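You operate a simulated robot arm through the tools that you are given. There is no shell and no other tool. Be economical: measure what you need, move in short steps, check, and stop when the job is done.

You run a simulated two-armed robot. Do the job below in one go: nothing can be reset, and whatever is moved stays where it is left.

JOB
Open the tank lid.

Only the result counts: the job must be done as asked and must still hold three seconds after the hand-in. Knocking over, shifting, dropping, spilling or breaking anything else fails it. A push-on lid holds only when it is set on centred and level and pressed home; a screw cap is set on level and turned clockwise until tight.

ROBOT AND FRAMES
Two 6-joint arms with two-finger parallel grippers on one trunk, on a base that drives. Base frame: it is fixed to the floor where the robot stands at the start and does not move with it; the origin is under the middle of the robot, x ahead of it, y to its left, z up. Readings come in mm, degrees, newtons and seconds.
The left shoulder is at the start at [60, 187, 1047], the right one opposite. With the tool pointing down near the work surface each hand reaches from about 180 to 600 mm from the robot's upright axis, wherever it stands, measured 20 degrees to its own side. Places, roughly: tank lid [600, 0, 700]. Payload 1.57 kg a hand.
Tool frame (each hand has its own): the origin (TCP) lies between the finger pads and is the grasp point; the fingertips stand 30 mm ahead of it; z points along the fingers, y is the line along which they close. The gripper opens to 110 mm. The fingers are 24 mm wide and 12 mm thick; the gripper's body (48 by 112 mm) begins 78 mm behind the TCP.
Orientation is that of the tool frame in the base frame, as a unit quaternion [w, x, y, z]. With the fingers straight down and closing along the base's y, the tool's x points along the base's -x, its y along +y and its z along -z.

CONTROLS
- The arms move only by the tool arm_command. It takes "left_increments", "right_increments" or both (then of equal length, played together; a hand with none holds still); each is a list of rows, each a list of 2 entries, a list of its own where there are three numbers: the shift along the base's x, y, z in mm, then the turn, a rotation vector about the base's x, y, z in degrees. In form: [[[dx, dy, dz], [rx, ry, rz]], ...]. A call has 1 to 12 rows; each row shifts and turns the commanded pose from where the row before left it. "left_claw" and "right_claw" are, for a hand that has rows, the closure, from 0 (fully open) to 1 (shut), set as the call begins (left out, the last holds). Rows are played at 5 a second. More than 50 mm and 8.6 degrees between two rows, or a gripper value outside its range, and nothing of the call is played. Where a pose cannot be reached the arm comes as near as it can. A force on the tool above 40 N (or 10 N above the force at the start of the call, whichever is more), or a blocked arm, ends the call early, and 0.2 s more pass. The fingers move at their own pace (about 153 mm/s each) and stop on an object; they squeeze with about 39 N. The grip force told is the motor's: it shows also when the fingers shut on nothing. Time passes only in rows, and 0.2 s behind the last, so rows that do not move let the fingers close. The reply holds the time, the measured pose of the TCP, the force on the tool along the base axes, the opening and the grip force, in the units named above and with some noise, with the torque about the TCP (base axes, N m) and any sound that the robot's microphone picked up, and new pictures: "pictures" is both (left out), scene, wrist or none (wrist: the cameras of the hands that moved).
- Cameras (640 x 400 px; columns grow to the right, rows downward): "scene" is now at [12.8, 1.4, 1584.6]; the picture's right is [0.02, -1.00, 0.00], its down [-0.81, -0.02, -0.59] and it looks along [0.59, 0.01, -0.81] (base axes); focal length 250 px, centre (320, 200). "left" rides on the left gripper at [70, -16, -141] in its tool frame; the picture's right is [0.23, 0.97, 0.00], its down [-0.86, 0.20, -0.48] and it looks along [-0.47, 0.11, 0.88] (tool axes); focal length 222 px, centre (320, 200). "right" rides on the right gripper at [70, 16, -141] in its tool frame; the picture's right is [-0.23, 0.97, 0.00], its down [-0.86, -0.20, -0.48] and it looks along [-0.47, -0.11, 0.88] (tool axes); focal length 222 px, centre (320, 200). There is no depth. A picture from a camera that has moved, and an enlarged one, comes with that camera's place and axes in the base frame and with its lens.
- slide_trunk(by): slides the trunk up (or, below 0, down) by that many mm; the arms and the scene camera ride with it, the base frame stays. It gives what a move gives, with no picture.
- drive_base(legs): drives the robot by 1 to 6 legs, each [ahead, left, turn to the left] in mm, mm and degrees, along the robot's own axes; the way and the turn of a leg run together, so that a leg with both is an arc; at most 1500 mm and 180 degrees a leg. The arms and the cameras ride along, it lands a little off, and it stops where it bumps. It gives what a move gives, and a new picture of the scene camera.
- pan_tilt(pan, tilt): turns the head with the scene camera to pan (to the left, within 86 degrees either way) and tilt (down, from -29 to 69), counted from straight ahead of the robot. It gives what a move gives, and a new picture of the scene camera.
- enlarge(camera, box): a new picture of the part [left, top, right, bottom] of that camera's present view, enlarged. It takes no simulated time.
- sign_off(): hands the job in; it is judged then, once.

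Go step by step. Nothing tells you exact positions but the pictures and the camera data: compare them with the known pose of the tool, close in by small moves and look again before you grip or let go. The budget is 120 turns and 260 pictures, counting those below and the enlarged ones. Unless the task says otherwise, let go and move clear before handing in, and close with one line.

The tools are called after "Request:" as a command line: name --argument value ..., lists and objects as JSON in quotes. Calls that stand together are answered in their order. arm_command: Moves the arms, as the interface text tells. Its arguments: {"type":"object","properties":{"left_increments":{"type":"array","items":{"type":"array"}},"left_claw":{"type":"number"},"right_increments":{"type":"array","items":{"type":"array"}},"right_claw":{"type":"number"},"pictures":{"type":"string","enum":["both","scene","wrist","none"]}},"required":[]} The other tools are called the same way: slide_trunk (by) slides the trunk up or down; drive_base (legs) drives the base; pan_tilt (pan, tilt) turns the head that bears the scene camera; enlarge (camera, box) takes an enlarged picture of a part of a camera's view; sign_off () hands the job in.

At the start:

```text
time_s: 0.0
left_position: [378.7, 148.6, 994.3]
left_tool_rot: [0.001, 0.0, 1.0, -0.002]
left_force: [0.4, 0.2, 0.2]
left_torque: [0.02, 0.01, -0.01]
left_grip_width: 110.0
left_grip_force: 0.1
right_position: [376.4, -152.6, 1026.4]
right_tool_rot: [0.0, 0.0, 1.0, 0.0]
right_force: [-0.3, 0.1, -0.6]
right_torque: [-0.01, 0.02, 0.01]
right_grip_width: 109.9
right_grip_force: 0.0
trunk travel left (down, up): [-675.0, 315.0]
robot x, y, heading: [-0.4, -0.9, -0.2]
head pan, tilt: [1.2, 53.8]
```

scene: 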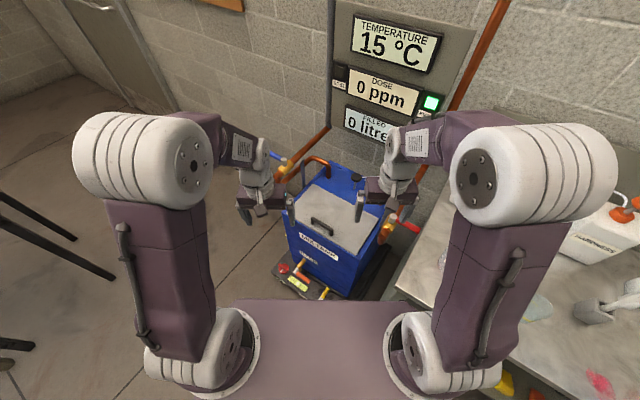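
right: 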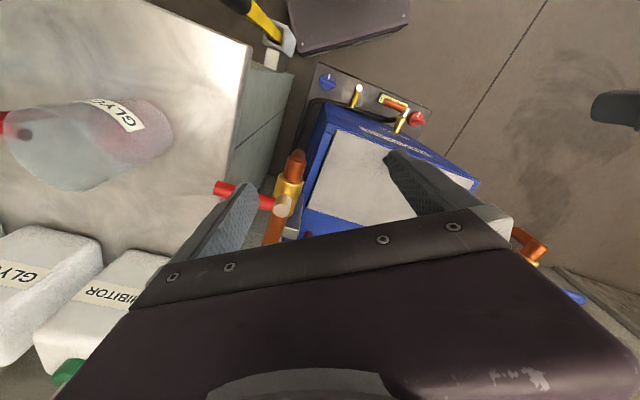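
left: 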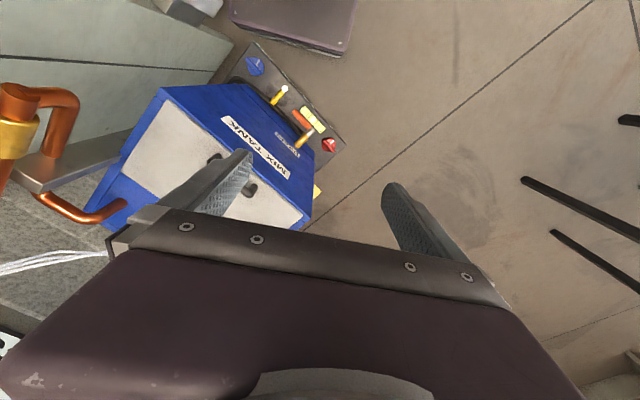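

I see a blue mix tank ahead with a grey lid and a dark handle near its front. I will look closer before moving.

Request:
enlarge --camera "scene" --box '[230, 140, 430, 300]'

Request:
enlarge --camera "left" --box '[80, 40, 360, 240]'

```text
2.50 times, centred on (330, 220) of scene
camera zoom: at [12.8, 1.4, 1584.6], right [0.02, -1.0, 0.0], down [-0.81, -0.02, -0.59], along [0.59, 0.01, -0.81], focal length 625 px, centre (295, 150)
```

zoom: 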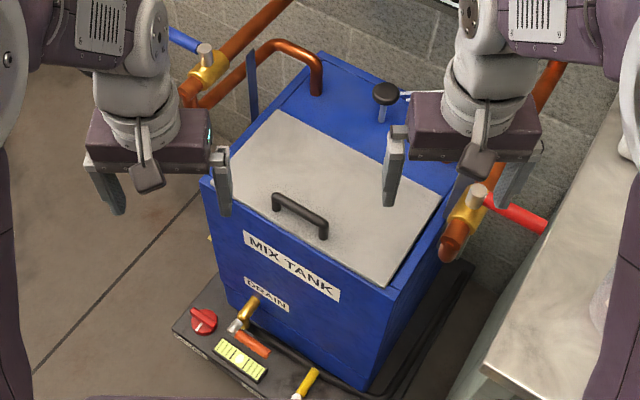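

```text
2.00 times, centred on (220, 140) of left
camera zoom: at [308.7, 132.5, 1134.6], right [-0.23, 0.97, 0.0], down [0.86, 0.2, 0.48], along [0.47, 0.11, -0.88], focal length 444 px, centre (520, 320)
```

zoom: 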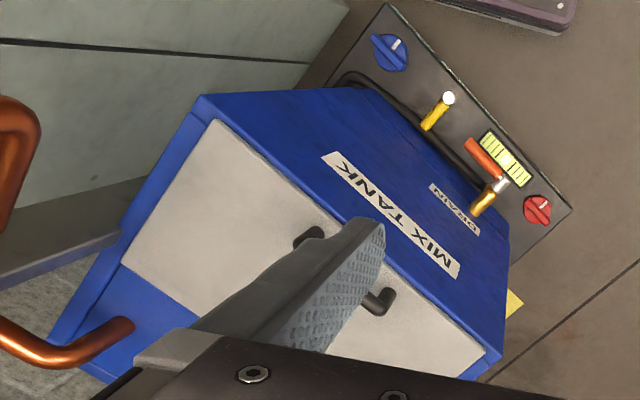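

The lid is about 340 x 180 mm with its handle near [512, 0, 725], and the tank is turned about -33°. I'll check the knob behind the lid and the hinge side.

Request:
enlarge --camera "scene" --box '[290, 150, 400, 220]'

Request:
enlarge --camera "right" --box '[200, 60, 560, 285]'

Request:
arm_command --right_increments '[[[0, -45, 20], [0, 0, 0]], [[0, -45, 20], [0, 0, 0]], [[0, -45, 20], [0, 0, 0]], [[0, 0, 0], [0, 0, 0]]]' --left_increments '[[[0, 20, 0], [0, 0, 0]], [[0, 20, 0], [0, 0, 0]], [[0, 20, 0], [0, 0, 0]], [[0, 0, 0], [0, 0, 0]]]' --pictures "both"

```text
5.71 times, centred on (345, 185) of scene
camera zoom: at [12.8, 1.4, 1584.6], right [0.02, -1.0, 0.0], down [-0.81, -0.02, -0.59], along [0.59, 0.01, -0.81], focal length 1429 px, centre (177, 286)
```

zoom: 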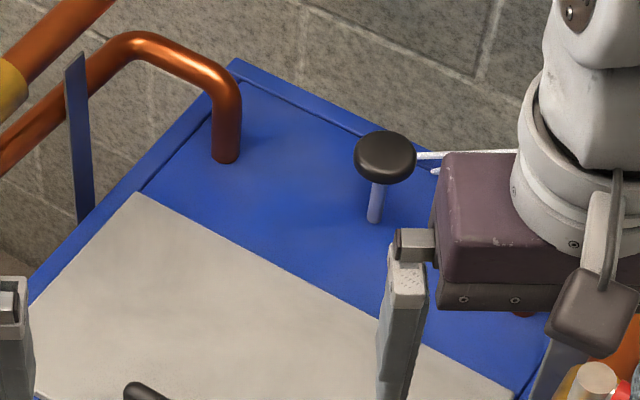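

```text
1.78 times, centred on (380, 172) of right
camera zoom: at [306.5, -138.1, 1167.3], right [0.23, 0.97, 0.0], down [0.86, -0.2, 0.48], along [0.47, -0.11, -0.88], focal length 395 px, centre (213, 249)
```

zoom: 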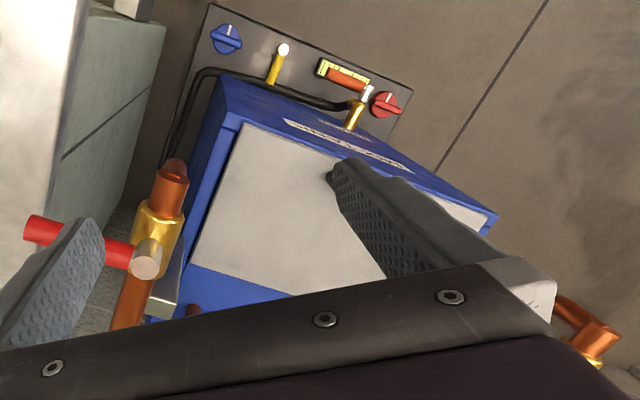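

```text
time_s: 1.0
left_position: [377.9, 209.8, 995.6]
left_tool_rot: [0.0, 0.0, 1.0, -0.002]
left_force: [0.6, 0.2, -0.3]
left_torque: [0.02, -0.02, 0.02]
left_grip_width: 110.0
left_grip_force: 0.1
right_position: [375.9, -287.9, 1084.9]
right_tool_rot: [0.001, 0.001, 1.0, 0.0]
right_force: [0.0, 0.5, -0.6]
right_torque: [-0.01, 0.01, -0.01]
right_grip_width: 110.2
right_grip_force: 0.1
trunk travel left (down, up): [-675.0, 315.0]
robot x, y, heading: [-0.8, 2.0, -0.1]
head pan, tilt: [1.2, 53.8]
camera scene: at [12.7, 1.6, 1584.6], right [0.02, -1.0, 0.0], down [-0.81, -0.02, -0.59], along [0.59, 0.01, -0.81], focal length 250 px, centre (320, 200)
camera right: at [306.1, -272.6, 1226.1], right [0.23, 0.97, 0.0], down [0.86, -0.2, 0.48], along [0.47, -0.11, -0.88], focal length 222 px, centre (320, 200)
camera left: at [308.5, 193.4, 1135.2], right [-0.23, 0.97, 0.0], down [0.86, 0.2, 0.48], along [0.47, 0.11, -0.88], focal length 222 px, centre (320, 200)
```

scene: 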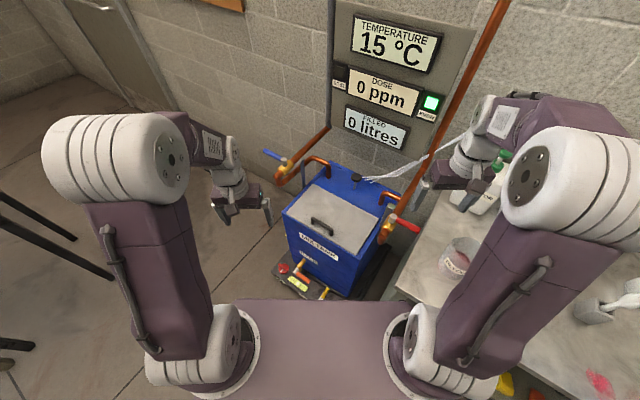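
right: 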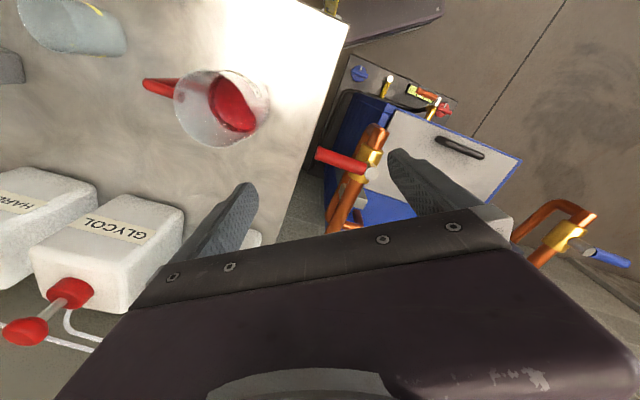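
left: 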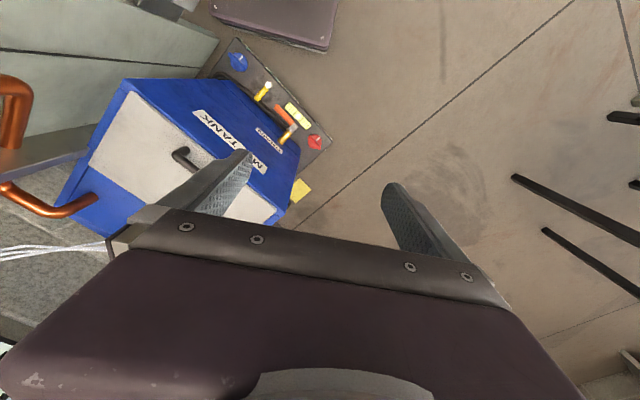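

Request:
enlarge --camera "scene" --box '[260, 145, 430, 255]'

Request:
enlarge --camera "right" --box '[310, 60, 630, 260]'

Request:
enlarge --camera "left" --box '[50, 50, 306, 210]'

```text
3.64 times, centred on (345, 200) of scene
camera zoom: at [12.7, 1.6, 1584.6], right [0.02, -1.0, 0.0], down [-0.81, -0.02, -0.59], along [0.59, 0.01, -0.81], focal length 909 px, centre (229, 200)
```

zoom: 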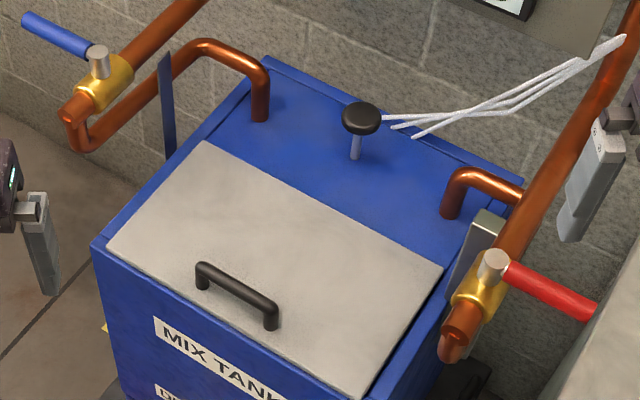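

```text
2.00 times, centred on (470, 160) of right
camera zoom: at [306.1, -272.6, 1226.1], right [0.23, 0.97, 0.0], down [0.86, -0.2, 0.48], along [0.47, -0.11, -0.88], focal length 444 px, centre (20, 280)
```

zoom: 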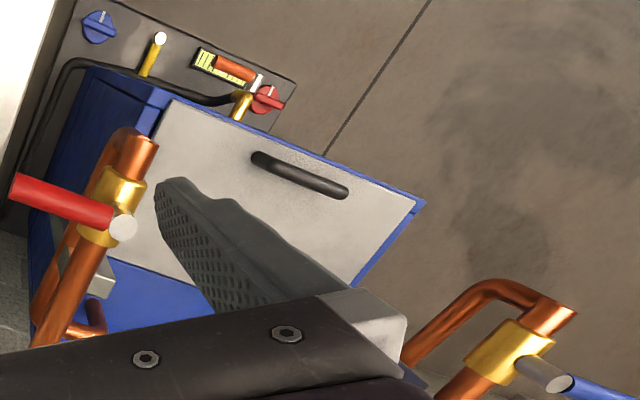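

```text
2.50 times, centred on (178, 130) of left
camera zoom: at [308.5, 193.4, 1135.2], right [-0.23, 0.97, 0.0], down [0.86, 0.2, 0.48], along [0.47, 0.11, -0.88], focal length 555 px, centre (675, 375)
```

zoom: 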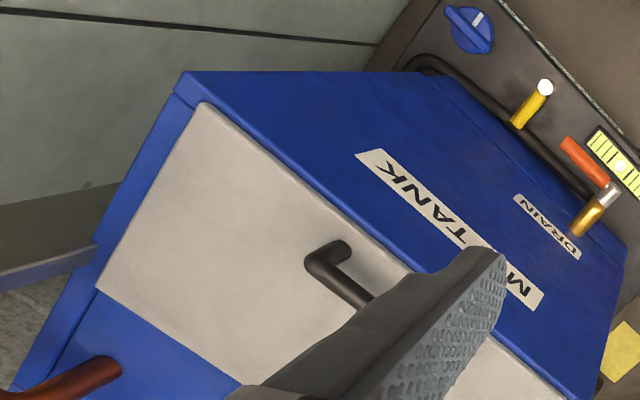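

The lid hinges at its back edge, along [0.56, 0.83]. The handle bar is parallel to that, with its centre near [510, 0, 732]. I'll bring the left hand above it, turned 56° so the fingers close across the bar.

Request:
arm_command --left_increments '[[[18.9, -30, -16], [0, 0, 8]], [[18.9, -30, -16], [0, 0, 8]], [[18.9, -30, -16], [0, 0, 8]], [[18.9, -30, -16], [0, 0, 8]], [[18.9, -30, -16], [0, 0, 8]], [[18.9, -30, -16], [0, 0, 8]], [[18.9, -30, -16], [0, 0, 8]], [[0, 0, 0], [0, 0, 0]]]' --left_claw 0.3

```text
time_s: 2.8
left_position: [507.7, -3.9, 880.7]
left_tool_rot: [0.002, -0.471, 0.882, -0.002]
left_force: [0.1, 0.4, 0.1]
left_torque: [0.0, -0.04, 0.0]
left_grip_width: 76.9
left_grip_force: 0.0
right_position: [374.6, -288.1, 1085.1]
right_tool_rot: [0.001, 0.0, 1.0, 0.0]
right_force: [0.2, 0.1, -0.2]
right_torque: [-0.04, -0.07, 0.0]
right_grip_width: 109.8
right_grip_force: 0.0
trunk travel left (down, up): [-675.0, 315.0]
robot x, y, heading: [-0.1, 0.1, -0.2]
head pan, tilt: [1.2, 53.8]
camera scene: at [12.1, 2.0, 1584.6], right [0.02, -1.0, 0.0], down [-0.81, -0.02, -0.59], along [0.59, 0.01, -0.81], focal length 250 px, centre (320, 200)
camera left: at [481.9, -70.1, 1023.1], right [-0.94, 0.35, 0.0], down [0.31, 0.82, 0.48], along [0.17, 0.45, -0.88], focal length 222 px, centre (320, 200)
```

scene: 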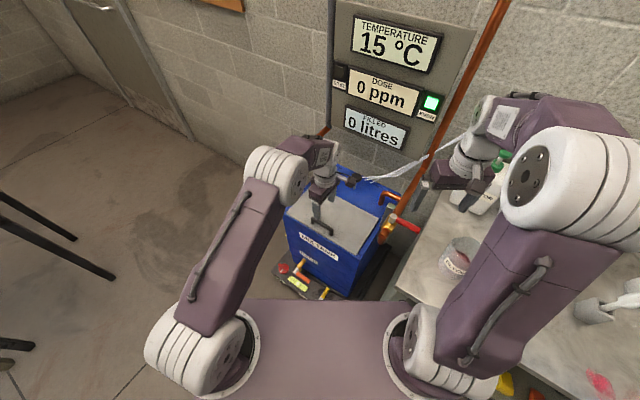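
left: 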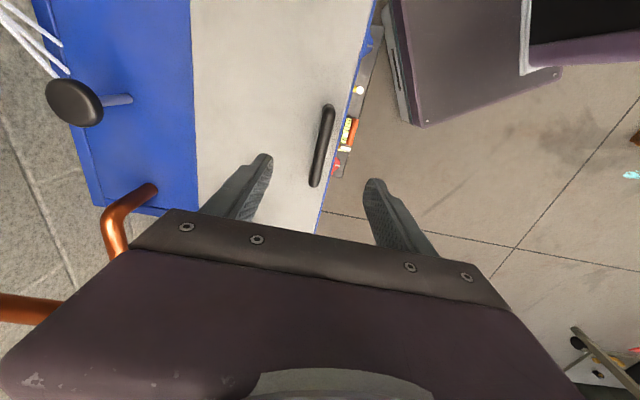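

The turn is right and the bar re-measures at about [508, 3, 735]. I'll descend to just above it with the fingers straddling it.

Request:
arm_command --left_increments '[[[0.5, 3, -30], [0, 0, 0]], [[0.5, 3, -30], [0, 0, 0]], [[0, 0, -30], [0, 0, 0]], [[0, 0, -30], [0, 0, 0]], [[0, 0, -12], [0, 0, 0]], [[0, 0, 0], [0, 0, 0]]]' --left_claw 0.4

Request:
enlarge --camera "scene" --box '[270, 160, 400, 250]'

```text
time_s: 4.2
left_position: [511.1, 4.2, 749.4]
left_tool_rot: [0.0, -0.47, 0.883, -0.002]
left_force: [0.6, -0.3, -0.2]
left_torque: [0.03, 0.0, 0.0]
left_grip_width: 66.0
left_grip_force: 0.1
right_position: [374.6, -287.7, 1084.7]
right_tool_rot: [-0.001, 0.001, 1.0, 0.001]
right_force: [0.2, 0.1, 0.6]
right_torque: [0.0, -0.01, 0.01]
right_grip_width: 109.9
right_grip_force: 0.1
trunk travel left (down, up): [-675.0, 315.0]
robot x, y, heading: [-3.5, -1.5, -0.1]
head pan, tilt: [1.2, 53.8]
camera scene: at [12.9, 1.2, 1584.6], right [0.02, -1.0, 0.0], down [-0.81, -0.02, -0.59], along [0.59, 0.01, -0.81], focal length 250 px, centre (320, 200)
camera left: at [484.8, -62.4, 889.4], right [-0.93, 0.36, 0.0], down [0.31, 0.82, 0.48], along [0.17, 0.45, -0.88], focal length 222 px, centre (320, 200)
```

scene: 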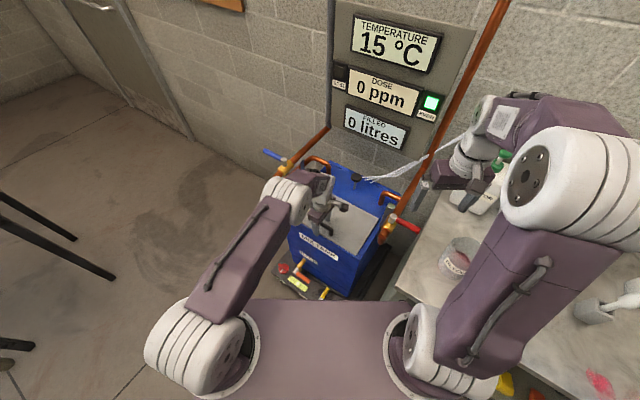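
left: 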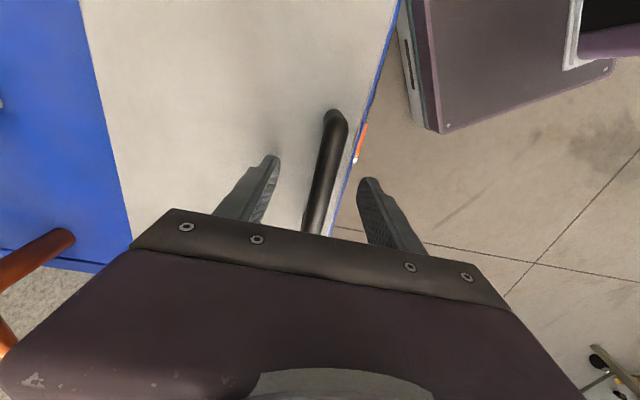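

```text
4.44 times, centred on (335, 205) of scene
camera zoom: at [12.9, 1.2, 1584.6], right [0.02, -1.0, 0.0], down [-0.81, -0.02, -0.59], along [0.59, 0.01, -0.81], focal length 1111 px, centre (253, 178)
```

zoom: 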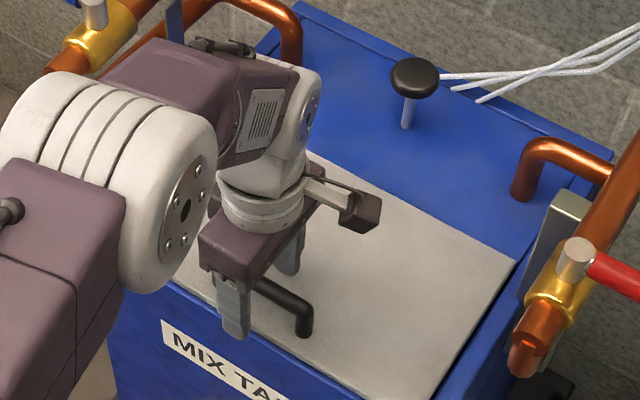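

The bar lies between the fingers. I'll go down a little more and close.

Request:
arm_command --left_increments '[[[0, 0, -6], [0, 0, 0]], [[0, 0, -6], [0, 0, 0]], [[0, 0, 0], [0, 0, 0]]]' --pictures "none"

Request:
arm_command --left_increments '[[[0, 0, 0], [0, 0, 0]], [[0, 0, 0], [0, 0, 0]], [[0, 0, 0], [0, 0, 0]]]' --left_claw 1.0 --pictures "wrist"

```text
time_s: 5.0
left_position: [511.1, 3.7, 739.2]
left_tool_rot: [0.004, -0.469, 0.883, -0.004]
left_force: [-0.1, 1.3, 20.0]
left_torque: [-0.42, -0.54, -0.01]
left_grip_width: 65.1
left_grip_force: 0.1
right_position: [373.9, -288.0, 1084.9]
right_tool_rot: [0.0, 0.0, 1.0, 0.0]
right_force: [-0.1, 0.7, 0.1]
right_torque: [0.0, -0.01, -0.01]
right_grip_width: 110.3
right_grip_force: 0.1
trunk travel left (down, up): [-675.0, 315.0]
robot x, y, heading: [-4.5, 2.5, 0.2]
head pan, tilt: [1.2, 53.8]
```

```text
time_s: 5.8
left_position: [509.2, 2.7, 740.0]
left_tool_rot: [0.002, -0.47, 0.883, -0.003]
left_force: [0.7, 1.3, 30.7]
left_torque: [-0.03, 0.24, 0.58]
left_grip_width: 15.8
left_grip_force: 31.2
right_position: [373.0, -286.9, 1085.6]
right_tool_rot: [0.002, 0.0, 1.0, 0.0]
right_force: [0.1, -0.4, -0.2]
right_torque: [-0.01, 0.02, 0.02]
right_grip_width: 110.2
right_grip_force: 0.1
trunk travel left (down, up): [-675.0, 315.0]
robot x, y, heading: [0.0, -5.3, 0.1]
head pan, tilt: [1.2, 53.8]
camera left: at [483.3, -62.3, 880.7], right [-0.93, 0.36, -0.01], down [0.31, 0.82, 0.48], along [0.18, 0.44, -0.88], focal length 222 px, centre (320, 200)
```

left: 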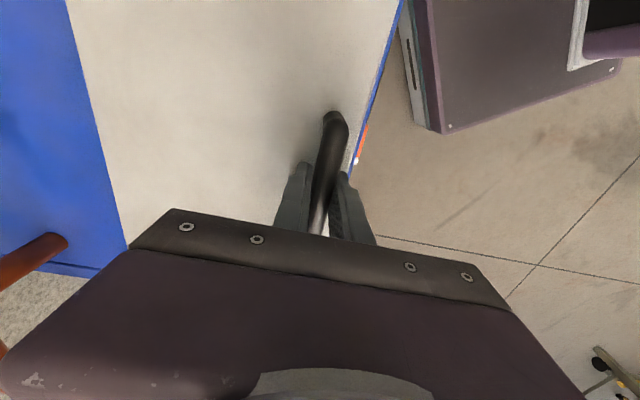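

Gripped on a 16 mm bar. I'll lift in an arc about the rear hinge, turning the tool with the lid.

Request:
arm_command --left_increments '[[[0, 0, 3], [0, 0, 0]], [[3.1, -2.1, 14.8], [2.8, 4.15, 0]], [[4.1, -2.8, 14.5], [2.8, 4.15, 0]], [[5.1, -3.5, 14], [2.8, 4.15, 0]], [[0, 0, 0], [0, 0, 0]]]'

Request:
enlarge --camera "scene" --box '[270, 160, 400, 250]'

```text
time_s: 6.6
left_position: [516.7, -1.0, 772.1]
left_tool_rot: [-0.028, -0.469, 0.881, 0.06]
left_force: [21.4, -8.4, -15.0]
left_torque: [0.58, 0.67, 0.58]
left_grip_width: 15.8
left_grip_force: 31.5
left hand out of reach, approached as far as the arm can: row 3, 4
right_position: [376.1, -289.5, 1083.2]
right_tool_rot: [0.0, 0.001, 1.0, 0.0]
right_force: [-0.9, 0.2, -0.6]
right_torque: [-0.03, -0.05, 0.01]
right_grip_width: 110.1
right_grip_force: 0.1
trunk travel left (down, up): [-675.0, 315.0]
robot x, y, heading: [-0.3, -0.2, -0.1]
head pan, tilt: [1.2, 53.8]
stopped in row 4 (left hand): the force on the tool passed its limit at 56 N (the readings are from after the stop); the commanded pose is now the measured one
camera scene: at [15.3, 0.4, 1584.3], right [0.02, -1.0, 0.0], down [-0.81, -0.01, -0.59], along [0.59, 0.01, -0.81], focal length 250 px, centre (320, 200)
camera left: at [506.3, -78.6, 909.1], right [-0.93, 0.35, 0.13], down [0.36, 0.78, 0.51], along [0.08, 0.52, -0.85], focal length 222 px, centre (320, 200)
```

scene: 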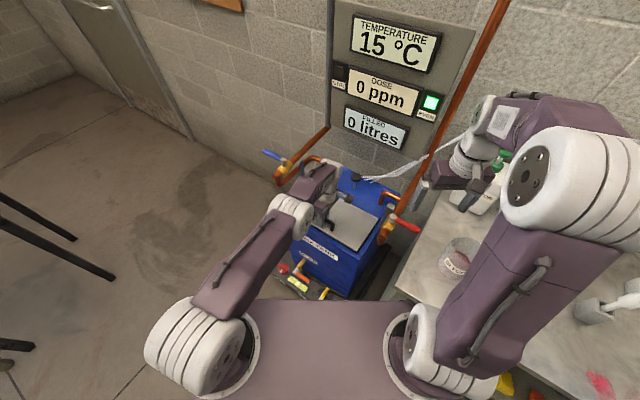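
left: 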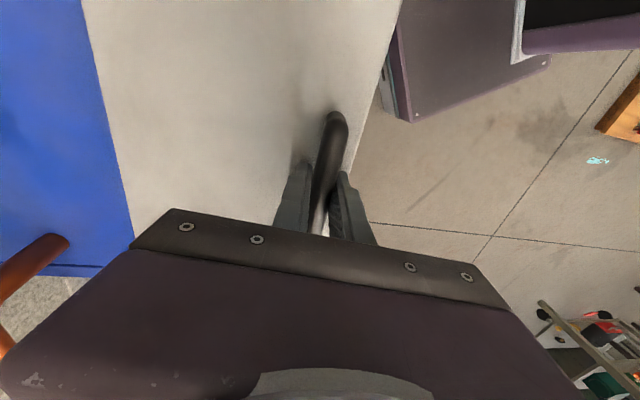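

```text
4.44 times, centred on (335, 205) of scene
camera zoom: at [15.3, 0.4, 1584.3], right [0.02, -1.0, 0.0], down [-0.81, -0.01, -0.59], along [0.59, 0.01, -0.81], focal length 1111 px, centre (253, 178)
```

zoom: 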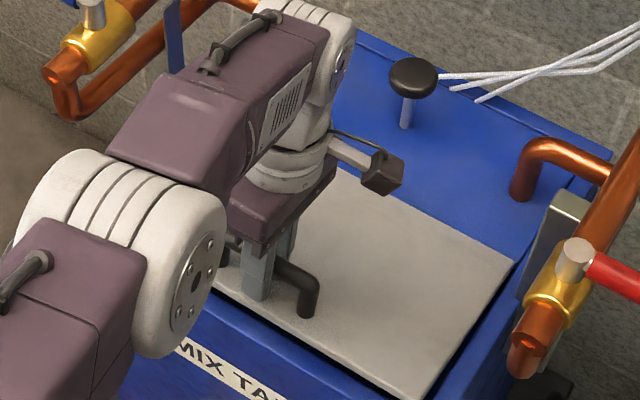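

The lid lifts freely, but this arm pose cannot tilt further. I'll lower the lid, let go, and test in free space which tilts the arm can reach.

Request:
arm_command --left_increments '[[[-3, 2, -12], [-2, -3, 0]], [[-3, 2, -12], [-2, -3, 0]], [[-1, 1, -7], [0, 0, 0]], [[0, 0, 0], [0, 0, 0]]]' --pictures "none"

Request:
arm_command --left_increments '[[[0, 0, 0], [0, 0, 0]], [[0, 0, 0], [0, 0, 0]], [[0, 0, 30], [0, 0, 0]], [[0, 0, 40], [0, 0, 0]], [[0, 0, 40], [0, 0, 0]], [[0, 0, 40], [0, 0, 0]], [[0, 0, 0], [0, 0, 0]]]' --left_claw 0.3 --pictures "none"

Request:
arm_command --left_increments '[[[0, 0, 0], [4, 6, 0]], [[0, 0, 0], [4, 6, 0]], [[0, 0, 0], [4, 6, 0]], [[0, 0, 0], [4, 6, 0]], [[0, 0, 0], [4, 6, 0]], [[0, 0, 0], [4, 6, 0]], [[0, 0, 0], [4, 6, 0]], [[0, 0, 0], [0, 0, 0]]]' --pictures "scene"

```text
time_s: 7.6
left_position: [509.3, 4.2, 742.1]
left_tool_rot: [-0.001, -0.47, 0.883, 0.007]
left_force: [19.7, -13.5, -4.2]
left_torque: [-0.27, 0.07, 0.7]
left_grip_width: 15.8
left_grip_force: 31.6
right_position: [377.6, -291.1, 1083.4]
right_tool_rot: [-0.002, 0.001, 1.0, 0.001]
right_force: [0.3, -0.3, -0.7]
right_torque: [-0.01, 0.0, -0.01]
right_grip_width: 109.9
right_grip_force: 0.0
trunk travel left (down, up): [-675.0, 315.0]
robot x, y, heading: [0.1, 1.2, -0.2]
head pan, tilt: [1.2, 53.8]
```

```text
time_s: 9.2
left_position: [506.2, 5.8, 893.9]
left_tool_rot: [-0.001, -0.469, 0.883, 0.008]
left_force: [-1.1, 0.6, 0.6]
left_torque: [0.02, 0.01, 0.02]
left_grip_width: 76.9
left_grip_force: 0.1
right_position: [377.4, -287.2, 1084.9]
right_tool_rot: [0.001, 0.001, 1.0, 0.0]
right_force: [0.1, 0.2, -0.6]
right_torque: [0.02, 0.0, -0.02]
right_grip_width: 109.8
right_grip_force: 0.1
trunk travel left (down, up): [-675.0, 315.0]
robot x, y, heading: [2.7, 1.3, -0.1]
head pan, tilt: [1.2, 53.8]
```

```text
time_s: 11.0
left_position: [378.3, 60.3, 903.4]
left_tool_rot: [-0.202, -0.421, 0.797, 0.382]
left_force: [-0.4, 0.3, 0.2]
left_torque: [0.01, 0.01, 0.0]
left_grip_width: 77.1
left_grip_force: 0.0
left hand out of reach, approached as far as the arm can: row 2, 3, 4, 5, 6, 7
right_position: [376.4, -288.2, 1085.0]
right_tool_rot: [0.0, 0.001, 1.0, 0.0]
right_force: [-0.8, -0.4, 1.2]
right_torque: [0.0, -0.01, 0.03]
right_grip_width: 109.9
right_grip_force: 0.1
trunk travel left (down, up): [-675.0, 315.0]
robot x, y, heading: [2.3, -0.5, -0.4]
head pan, tilt: [1.2, 53.8]
camera scene: at [13.6, 1.3, 1584.6], right [0.02, -1.0, 0.0], down [-0.81, -0.02, -0.59], along [0.59, 0.01, -0.81], focal length 250 px, centre (320, 200)
```

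scene: 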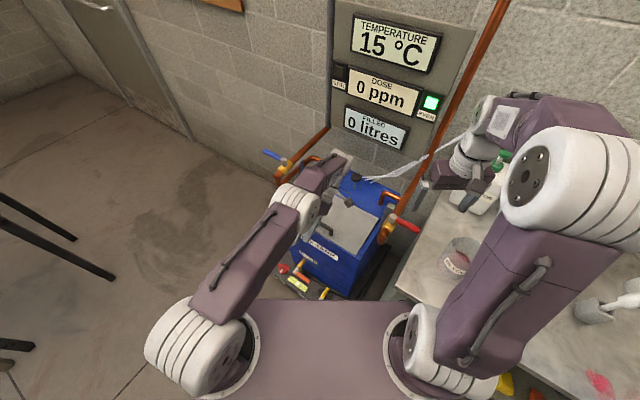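

I had the tilt direction wrong: as the lid opens, its top turns away towards the wall and its underside faces the robot. New plan: the left hand pre-tilts with its fingers forward and lifts the lid partway. The right hand then goes under the front edge and pushes it on.

Request:
arm_command --left_increments '[[[0, 0, 0], [-4, -6, 0]], [[0, 0, 0], [-4, -6, 0]], [[0, 0, 0], [-4, -6, 0]], [[0, 0, 0], [-4, -6, 0]], [[0, 0, 0], [-4, -6, 0]], [[0, 0, 0], [-4, -6, 0]], [[0, 0, 0], [-4, -6, 0]], [[0, 0, 0], [-3.9, -5.7, 0]], [[0, 0, 0], [-3.9, -5.7, 0]], [[0, 0, 0], [-3.9, -5.7, 0]], [[0, 0, 0], [0, 0, 0]], [[0, 0, 0], [0, 0, 0]]]'

```text
time_s: 13.6
left_position: [378.1, 70.5, 902.1]
left_tool_rot: [0.072, -0.468, 0.875, -0.095]
left_force: [-0.2, 0.6, 0.2]
left_torque: [-0.03, 0.02, 0.01]
left_grip_width: 77.0
left_grip_force: 0.1
left hand out of reach, approached as far as the arm can: row 10
right_position: [375.7, -288.7, 1085.0]
right_tool_rot: [0.0, 0.0, 1.0, 0.0]
right_force: [0.9, -0.1, 0.0]
right_torque: [0.0, -0.01, 0.03]
right_grip_width: 109.8
right_grip_force: 0.1
trunk travel left (down, up): [-675.0, 315.0]
robot x, y, heading: [-0.6, -2.0, -0.1]
head pan, tilt: [1.2, 53.8]
camera scene: at [12.9, 1.2, 1584.6], right [0.02, -1.0, 0.0], down [-0.81, -0.02, -0.59], along [0.59, 0.01, -0.81], focal length 250 px, centre (320, 200)
camera left: at [323.1, 17.9, 1039.8], right [-0.91, 0.34, -0.24], down [0.21, 0.87, 0.45], along [0.36, 0.36, -0.86], focal length 222 px, centre (320, 200)
```

scene: 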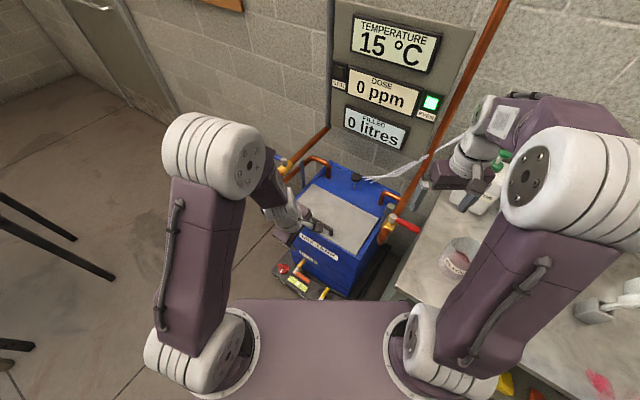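
left: 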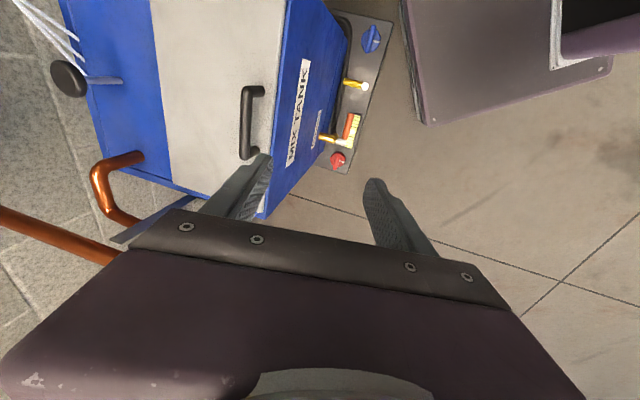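

Tilt is about −14° now. I'll move back above the handle in this attitude.

Request:
arm_command --left_increments '[[[25, -13, -10], [0, 0, 0]], [[25, -13, -20], [0, 0, 0]], [[25, -13, -25], [0, 0, 0]], [[25, -13, -25], [0, 0, 0]], [[25, -13, -25], [0, 0, 0]], [[1, -1, -12], [0, 0, 0]], [[0, 0, 0], [0, 0, 0]]]'

Request:
arm_command --left_increments '[[[0, 0, 0], [-2.8, -4.1, 0]], [[0, 0, 0], [-2.8, -4.1, 0]], [[0, 0, 0], [0, 0, 0]]]'

```text
time_s: 15.2
left_position: [495.0, -0.2, 780.4]
left_tool_rot: [0.083, -0.462, 0.87, -0.152]
left_force: [0.6, -0.5, -0.6]
left_torque: [-0.03, -0.02, 0.01]
left_grip_width: 76.9
left_grip_force: 0.1
left hand out of reach, approached as far as the arm can: row 1, 5
right_position: [375.2, -287.4, 1084.7]
right_tool_rot: [0.0, 0.001, 1.0, 0.0]
right_force: [-0.1, 0.0, 0.4]
right_torque: [-0.03, 0.02, 0.0]
right_grip_width: 110.0
right_grip_force: 0.1
trunk travel left (down, up): [-675.0, 315.0]
robot x, y, heading: [1.5, -0.9, -0.2]
head pan, tilt: [1.2, 53.8]
camera scene: at [13.0, 1.1, 1584.6], right [0.02, -1.0, 0.0], down [-0.81, -0.02, -0.59], along [0.59, 0.01, -0.81], focal length 250 px, centre (320, 200)
camera left: at [427.8, -39.7, 918.3], right [-0.89, 0.32, -0.33], down [0.19, 0.9, 0.38], along [0.43, 0.28, -0.86], focal length 222 px, centre (320, 200)
```

scene: 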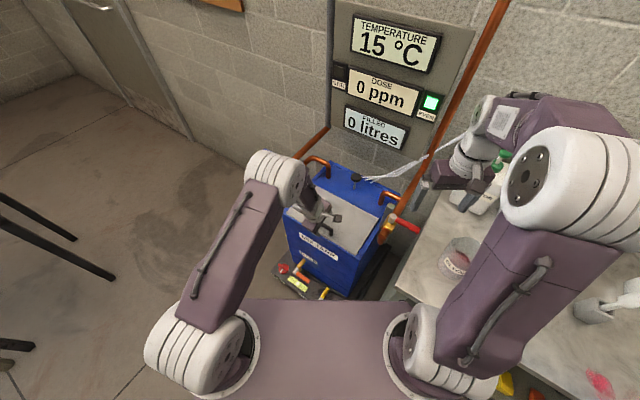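
left: 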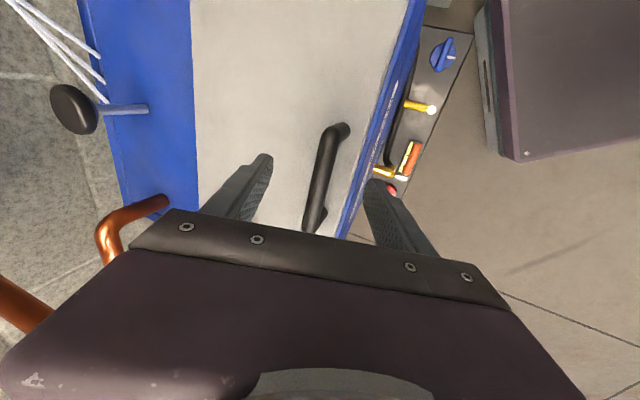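

```text
time_s: 16.0
left_position: [488.0, -3.5, 781.3]
left_tool_rot: [0.099, -0.455, 0.86, -0.207]
left_force: [0.0, -1.1, 0.1]
left_torque: [0.01, -0.01, 0.0]
left_grip_width: 77.1
left_grip_force: 0.2
left hand out of reach, approached as far as the arm can: row 1
right_position: [376.0, -288.1, 1084.4]
right_tool_rot: [0.0, 0.002, 1.0, 0.0]
right_force: [0.0, 0.2, -0.2]
right_torque: [0.03, -0.02, -0.05]
right_grip_width: 110.1
right_grip_force: 0.1
trunk travel left (down, up): [-675.0, 315.0]
robot x, y, heading: [0.9, 2.8, -0.1]
head pan, tilt: [1.2, 53.8]
camera scene: at [13.1, 1.1, 1584.6], right [0.02, -1.0, 0.0], down [-0.81, -0.02, -0.59], along [0.59, 0.01, -0.81], focal length 250 px, centre (320, 200)
camera left: at [411.6, -32.0, 914.9], right [-0.85, 0.3, -0.43], down [0.17, 0.93, 0.32], along [0.5, 0.2, -0.84], focal length 222 px, centre (320, 200)
```

scene: 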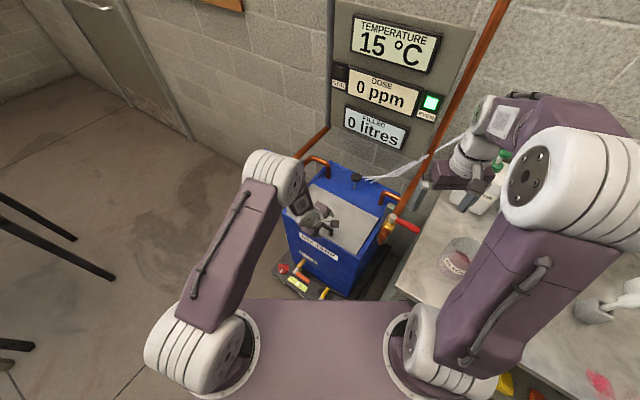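
left: 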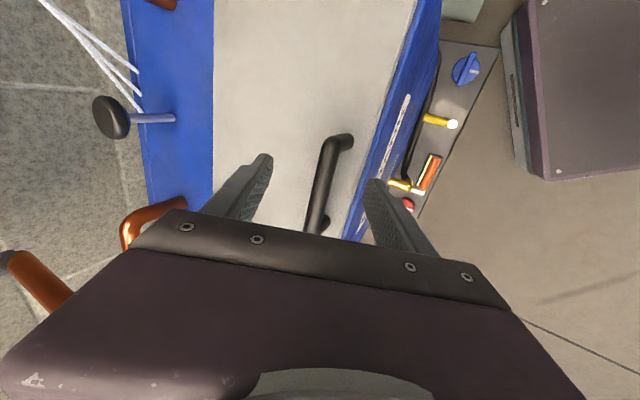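

The left fingers now point about 27° forward of straight down. I'll slide down around the bar.

Request:
arm_command --left_increments '[[[8, 5, -10], [0, 0, 0]], [[7, 4.5, -12], [0, 0, 0]], [[0, 0, -10], [0, 0, 0]], [[0, 0, 0], [0, 0, 0]]]' --left_claw 0.5

Request:
enlarge --camera "left" --box '[200, 80, 460, 242]'

```text
time_s: 17.0
left_position: [503.7, 6.0, 752.0]
left_tool_rot: [0.099, -0.455, 0.86, -0.208]
left_force: [-2.9, 6.7, 18.3]
left_torque: [0.63, 0.23, 0.03]
left_grip_width: 52.4
left_grip_force: 0.0
right_position: [372.8, -287.7, 1086.4]
right_tool_rot: [0.0, 0.0, 1.0, 0.0]
right_force: [-0.6, 0.2, -0.8]
right_torque: [0.01, -0.02, -0.01]
right_grip_width: 109.9
right_grip_force: 0.2
trunk travel left (down, up): [-675.0, 315.0]
robot x, y, heading: [0.3, 3.7, 0.1]
head pan, tilt: [1.2, 53.8]
camera scene: at [10.0, 2.2, 1585.0], right [0.02, -1.0, 0.0], down [-0.81, -0.02, -0.59], along [0.59, 0.01, -0.81], focal length 250 px, centre (320, 200)
camera left: at [425.6, -21.6, 885.7], right [-0.85, 0.3, -0.43], down [0.16, 0.93, 0.32], along [0.5, 0.2, -0.84], focal length 222 px, centre (320, 200)
```

scene: 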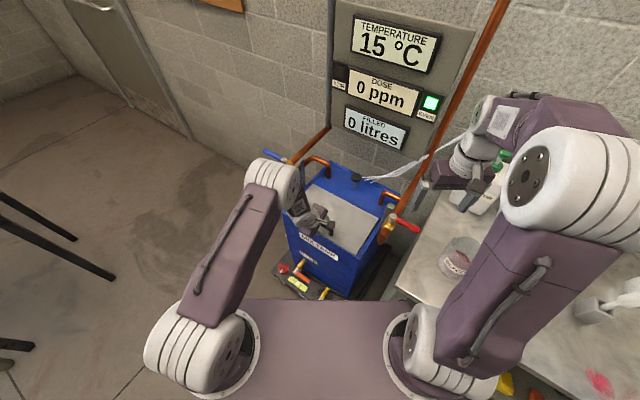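
left: 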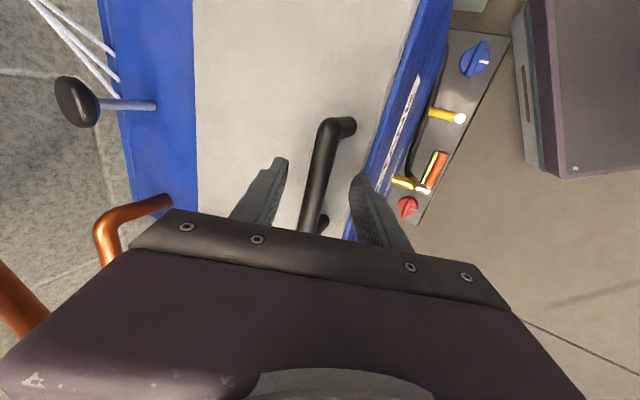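

```text
2.46 times, centred on (330, 161) of left
camera zoom: at [425.6, -21.6, 885.7], right [-0.85, 0.3, -0.43], down [0.16, 0.93, 0.32], along [0.5, 0.2, -0.84], focal length 547 px, centre (295, 296)
```

zoom: 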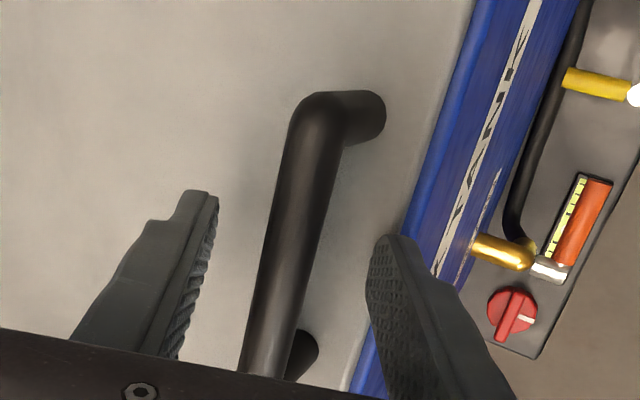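

The front finger just touches the lid's front. I'll raise slightly, narrow the fingers, then lower around the bar.

Request:
arm_command --left_increments '[[[0, 0, 5], [0, 0, 0]], [[0, 0, 0], [0, 0, 0]]]' --left_claw 0.5 --pictures "none"

Request:
arm_command --left_increments '[[[0, 0, 0], [0, 0, 0]], [[0, 0, 0], [0, 0, 0]], [[0, 0, -4], [0, 0, 0]], [[0, 0, -3], [0, 0, 0]], [[0, 0, 0], [0, 0, 0]]]' --left_claw 0.7 --pictures "wrist"

```text
time_s: 17.6
left_position: [503.4, 4.6, 754.2]
left_tool_rot: [0.098, -0.454, 0.861, -0.206]
left_force: [0.6, 0.7, -0.8]
left_torque: [0.01, 0.02, -0.01]
left_grip_width: 55.1
left_grip_force: 0.0
right_position: [374.9, -289.7, 1084.8]
right_tool_rot: [0.0, 0.001, 1.0, 0.0]
right_force: [-0.6, 0.0, -0.7]
right_torque: [0.01, 0.0, 0.02]
right_grip_width: 110.0
right_grip_force: 0.0
trunk travel left (down, up): [-675.0, 315.0]
robot x, y, heading: [-0.2, -1.0, -0.2]
head pan, tilt: [1.2, 53.8]
```

```text
time_s: 18.8
left_position: [503.4, 6.3, 748.6]
left_tool_rot: [0.099, -0.455, 0.86, -0.208]
left_force: [-3.8, 6.0, 16.9]
left_torque: [0.43, 0.23, 0.0]
left_grip_width: 31.1
left_grip_force: 0.2
right_position: [372.8, -287.4, 1086.6]
right_tool_rot: [0.0, 0.001, 1.0, 0.0]
right_force: [0.7, -0.5, 0.4]
right_torque: [0.02, 0.03, -0.02]
right_grip_width: 110.0
right_grip_force: 0.0
trunk travel left (down, up): [-675.0, 315.0]
robot x, y, heading: [-0.4, -0.6, 0.2]
head pan, tilt: [1.2, 53.8]
camera left: at [425.6, -22.5, 883.3], right [-0.85, 0.3, -0.43], down [0.16, 0.93, 0.32], along [0.5, 0.2, -0.84], focal length 222 px, centre (320, 200)
```

left: 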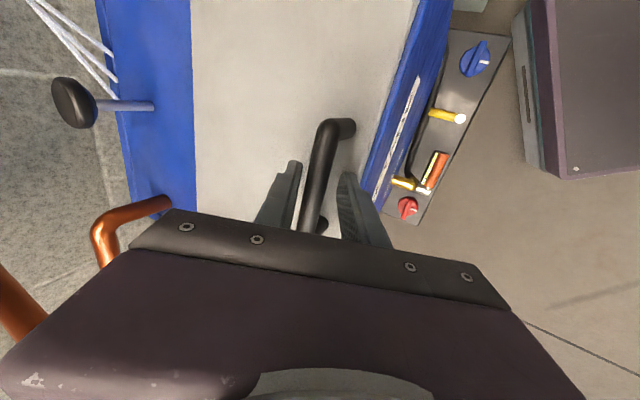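

The bar is between the fingers. Closing now.

Request:
arm_command --left_increments '[[[0, 0, 0], [0, 0, 0]], [[0, 0, 0], [0, 0, 0]], [[0, 0, 0], [0, 0, 0]]]' --left_claw 1.0 --pictures "wrist"

```text
time_s: 19.6
left_position: [506.0, 3.3, 750.1]
left_tool_rot: [0.1, -0.455, 0.86, -0.21]
left_force: [12.2, -2.4, 27.6]
left_torque: [-0.38, -0.02, 0.04]
left_grip_width: 15.2
left_grip_force: 31.1
right_position: [374.1, -288.2, 1085.6]
right_tool_rot: [0.001, 0.001, 1.0, 0.0]
right_force: [0.2, 0.2, -0.1]
right_torque: [-0.03, 0.03, -0.01]
right_grip_width: 109.9
right_grip_force: 0.1
trunk travel left (down, up): [-675.0, 315.0]
robot x, y, heading: [-1.7, 3.1, -0.1]
head pan, tilt: [1.2, 53.8]
camera left: at [427.6, -24.0, 883.7], right [-0.85, 0.3, -0.44], down [0.16, 0.93, 0.32], along [0.5, 0.2, -0.84], focal length 222 px, centre (320, 200)
```

left: 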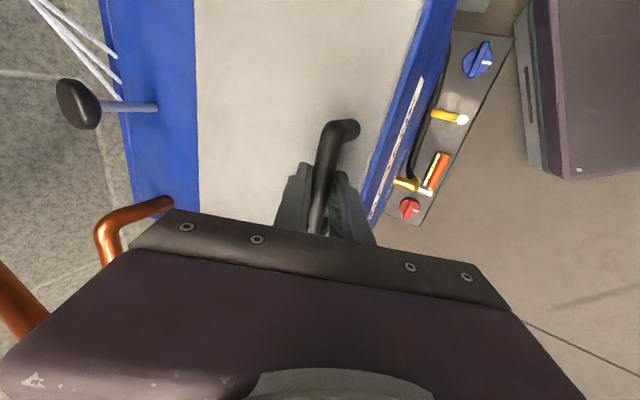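

Gripped. Lifting in an arc with the tool turning along with the lid.

Request:
arm_command --left_increments '[[[0, 0, 2], [0, 0, 0]], [[3.9, -2.6, 15.3], [2.8, 4.15, 0]], [[4.9, -3.3, 14.7], [2.8, 4.15, 0]], [[6, -4, 14.3], [2.8, 4.15, 0]], [[0, 0, 0], [0, 0, 0]]]'

```text
time_s: 20.5
left_position: [503.2, 0.4, 765.7]
left_tool_rot: [0.076, -0.462, 0.868, -0.167]
left_force: [28.9, -8.9, -8.2]
left_torque: [-0.03, -0.14, 0.07]
left_grip_width: 15.6
left_grip_force: 31.1
left hand out of reach, approached as far as the arm can: row 2, 3, 4
right_position: [378.0, -289.4, 1083.8]
right_tool_rot: [-0.001, 0.0, 1.0, -0.001]
right_force: [-1.0, -1.4, 0.3]
right_torque: [0.0, -0.09, -0.01]
right_grip_width: 110.1
right_grip_force: 0.1
trunk travel left (down, up): [-675.0, 315.0]
robot x, y, heading: [-1.3, -2.7, -0.1]
head pan, tilt: [1.2, 53.8]
stopped in row 4 (left hand): the force on the tool passed its limit at 55 N (the readings are from after the stop); the commanded pose is now the measured one
camera scene: at [15.9, 0.3, 1584.5], right [0.02, -1.0, 0.0], down [-0.81, -0.01, -0.59], along [0.59, 0.01, -0.81], focal length 250 px, centre (320, 200)
camera left: at [437.8, -33.8, 904.5], right [-0.88, 0.32, -0.34], down [0.19, 0.92, 0.35], along [0.43, 0.25, -0.87], focal length 222 px, centre (320, 200)
```

scene: 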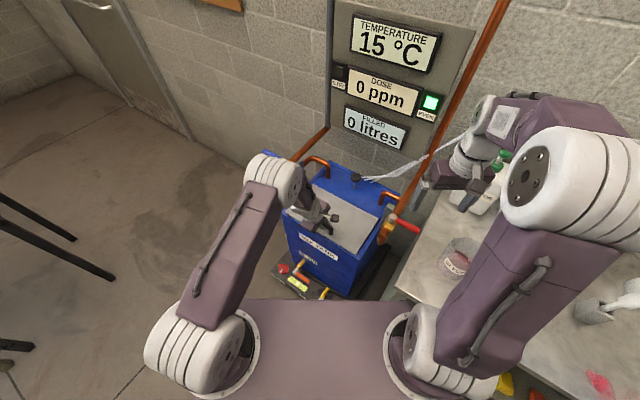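
left: 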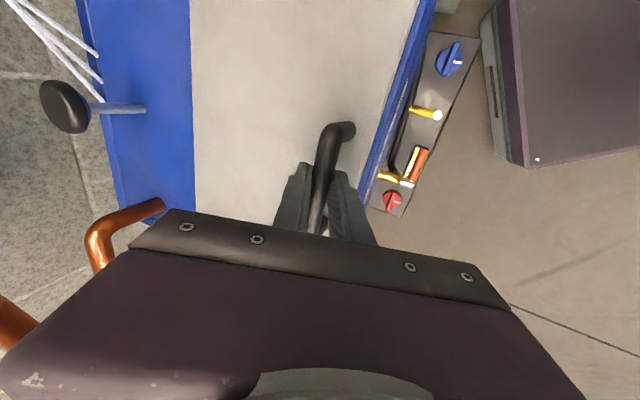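

The left arm is at its reach limit in this attitude. I'll set the lid back down, release and back away, then look down to see how much room the base has.

Request:
arm_command --left_increments '[[[0, 1, -8], [-1.5, -2.2, 0]], [[0, 1, -8], [-1.5, -2.2, 0]], [[0, 0, 0], [0, 0, 0]]]' --pictures "none"

Request:
arm_command --left_increments '[[[0, 0, 0], [0, 0, 0]], [[0, 0, 0], [0, 0, 0]], [[-8, 5, 25], [0, 0, 0]], [[-8, 5, 25], [0, 0, 0]], [[-20, 20, 30], [0, 0, 0]], [[-30, 40, 20], [0, 0, 0]], [[-30, 40, 20], [0, 0, 0]], [[-30, 40, 20], [0, 0, 0]], [[0, 0, 0], [0, 0, 0]]]' --left_claw 0.2 --pictures "none"

Request:
pan_tilt --pan 0 --tilt 69

```text
time_s: 21.3
left_position: [499.5, -0.8, 757.6]
left_tool_rot: [0.072, -0.459, 0.865, -0.19]
left_force: [34.8, 10.9, 13.2]
left_torque: [0.13, -0.55, 0.21]
left_grip_width: 15.7
left_grip_force: 31.5
left hand out of reach, approached as far as the arm can: row 1, 2
right_position: [378.9, -287.0, 1084.8]
right_tool_rot: [-0.001, 0.002, 1.0, -0.001]
right_force: [0.6, -0.3, -0.1]
right_torque: [0.03, 0.01, 0.0]
right_grip_width: 110.0
right_grip_force: 0.0
trunk travel left (down, up): [-675.0, 315.0]
robot x, y, heading: [3.1, -0.3, 0.0]
head pan, tilt: [1.2, 53.8]
```

```text
refused: row 6 steps farther than a row can; nothing moved
```

```text
time_s: 22.1
left_position: [499.8, -1.4, 757.7]
left_tool_rot: [0.073, -0.458, 0.866, -0.19]
left_force: [35.3, 11.2, 15.8]
left_torque: [-0.04, -0.46, 0.27]
left_grip_width: 15.4
left_grip_force: 32.0
right_position: [379.5, -287.3, 1083.9]
right_tool_rot: [-0.002, 0.001, 1.0, -0.001]
right_force: [-0.1, -0.4, 0.3]
right_torque: [0.0, -0.05, -0.02]
right_grip_width: 110.2
right_grip_force: 0.0
trunk travel left (down, up): [-675.0, 315.0]
robot x, y, heading: [0.2, 1.4, -0.0]
head pan, tilt: [0.0, 68.8]
camera scene: at [0.6, 1.7, 1567.7], right [0.0, -1.0, 0.0], down [-0.93, 0.0, -0.36], along [0.36, 0.0, -0.93], focal length 250 px, centre (320, 200)
```

scene: 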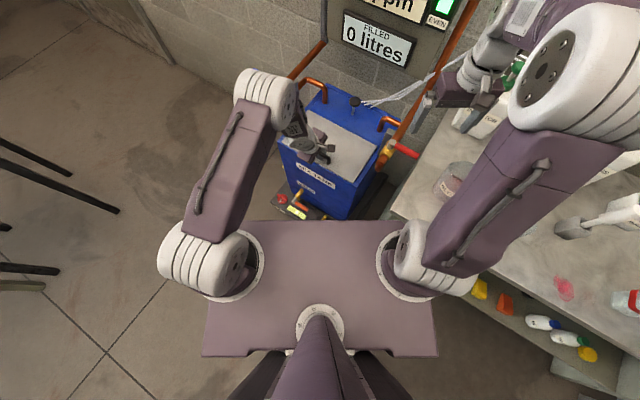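

The left hand drifted against the bar, so I'm releasing now, rising and straightening the tool to vertical.

Request:
arm_command --left_increments '[[[0, 0, 0], [0, 0, 0]], [[0, 0, 0], [0, 0, 0]], [[-5, 3, 20], [0, 0, 0]], [[-5, 3, 25], [0, 0, 0]], [[0, 0, 30], [0, 0, 0]], [[0, 0, 0], [5.15, 5.9, 0.1]], [[0, 0, 0], [5.15, 5.9, 0.1]], [[0, 0, 0], [5.15, 5.9, 0.1]], [[0, 0, 0], [0, 0, 0]]]' --left_claw 0.35

```text
time_s: 24.1
left_position: [451.0, 10.0, 819.4]
left_tool_rot: [0.095, -0.469, 0.871, -0.11]
left_force: [0.1, -0.6, -0.2]
left_torque: [-0.01, 0.01, 0.03]
left_grip_width: 71.7
left_grip_force: 0.0
left hand out of reach, approached as far as the arm can: row 6, 7, 8
right_position: [375.7, -288.5, 1083.9]
right_tool_rot: [0.0, 0.001, 1.0, 0.0]
right_force: [-0.4, 1.0, -0.4]
right_torque: [0.02, 0.0, 0.01]
right_grip_width: 110.0
right_grip_force: 0.0
trunk travel left (down, up): [-675.0, 315.0]
robot x, y, heading: [0.3, -0.9, 0.4]
head pan, tilt: [0.0, 68.8]
camera scene: at [-4.6, -1.0, 1567.6], right [0.0, -1.0, 0.0], down [-0.93, 0.0, -0.36], along [0.36, 0.0, -0.93], focal length 250 px, centre (320, 200)
camera left: at [388.5, -42.2, 955.0], right [-0.9, 0.33, -0.29], down [0.18, 0.87, 0.46], along [0.4, 0.36, -0.84], focal length 222 px, centre (320, 200)
```

scene: 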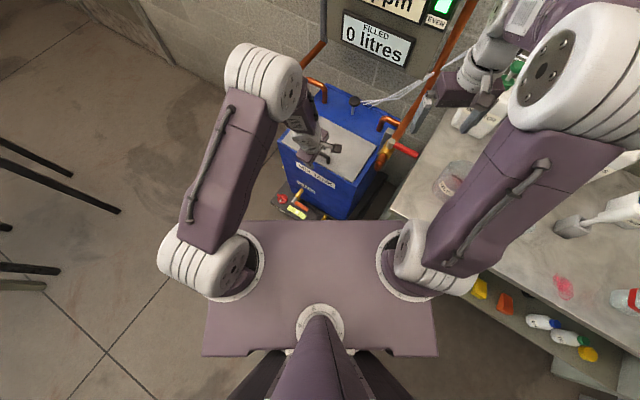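
left: 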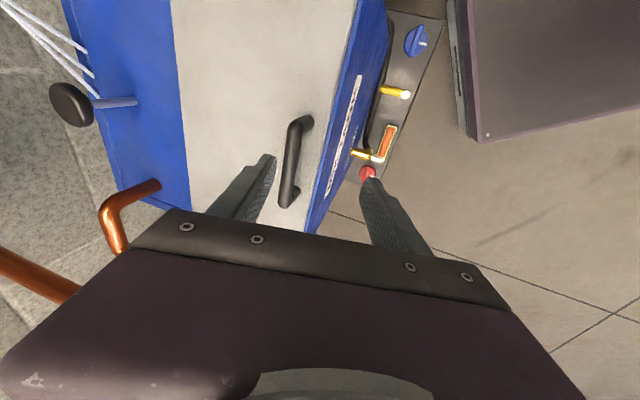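

This wrist configuration is poor. I'll go back to the starting pose of the left hand to recover the good one.

Request:
arm_command --left_increments '[[[-12, 33, 29], [0, 0, -7]], [[-12, 33, 29], [0, 0, -7]], [[-12, 33, 29], [0, 0, -8]], [[-12, 33, 29], [0, 0, -8]], [[-12, 33, 29], [0, 0, -8]], [[-12, 33, 29], [0, 0, -8]], [[0, 0, 0], [0, 0, -8]], [[0, 0, 0], [0, 0, 0]]]' --pictures "none"

```text
time_s: 25.9
left_position: [380.4, 209.1, 993.6]
left_tool_rot: [0.035, -0.021, 0.989, -0.141]
left_force: [0.1, -1.3, -0.6]
left_torque: [-0.01, 0.03, 0.01]
left_grip_width: 71.5
left_grip_force: 0.0
right_position: [376.2, -288.6, 1084.1]
right_tool_rot: [0.0, 0.0, 1.0, -0.001]
right_force: [-0.5, 0.6, -0.4]
right_torque: [-0.02, -0.05, 0.04]
right_grip_width: 110.1
right_grip_force: 0.0
trunk travel left (down, up): [-675.0, 315.0]
robot x, y, heading: [3.0, 0.6, -0.4]
head pan, tilt: [0.0, 68.8]
```

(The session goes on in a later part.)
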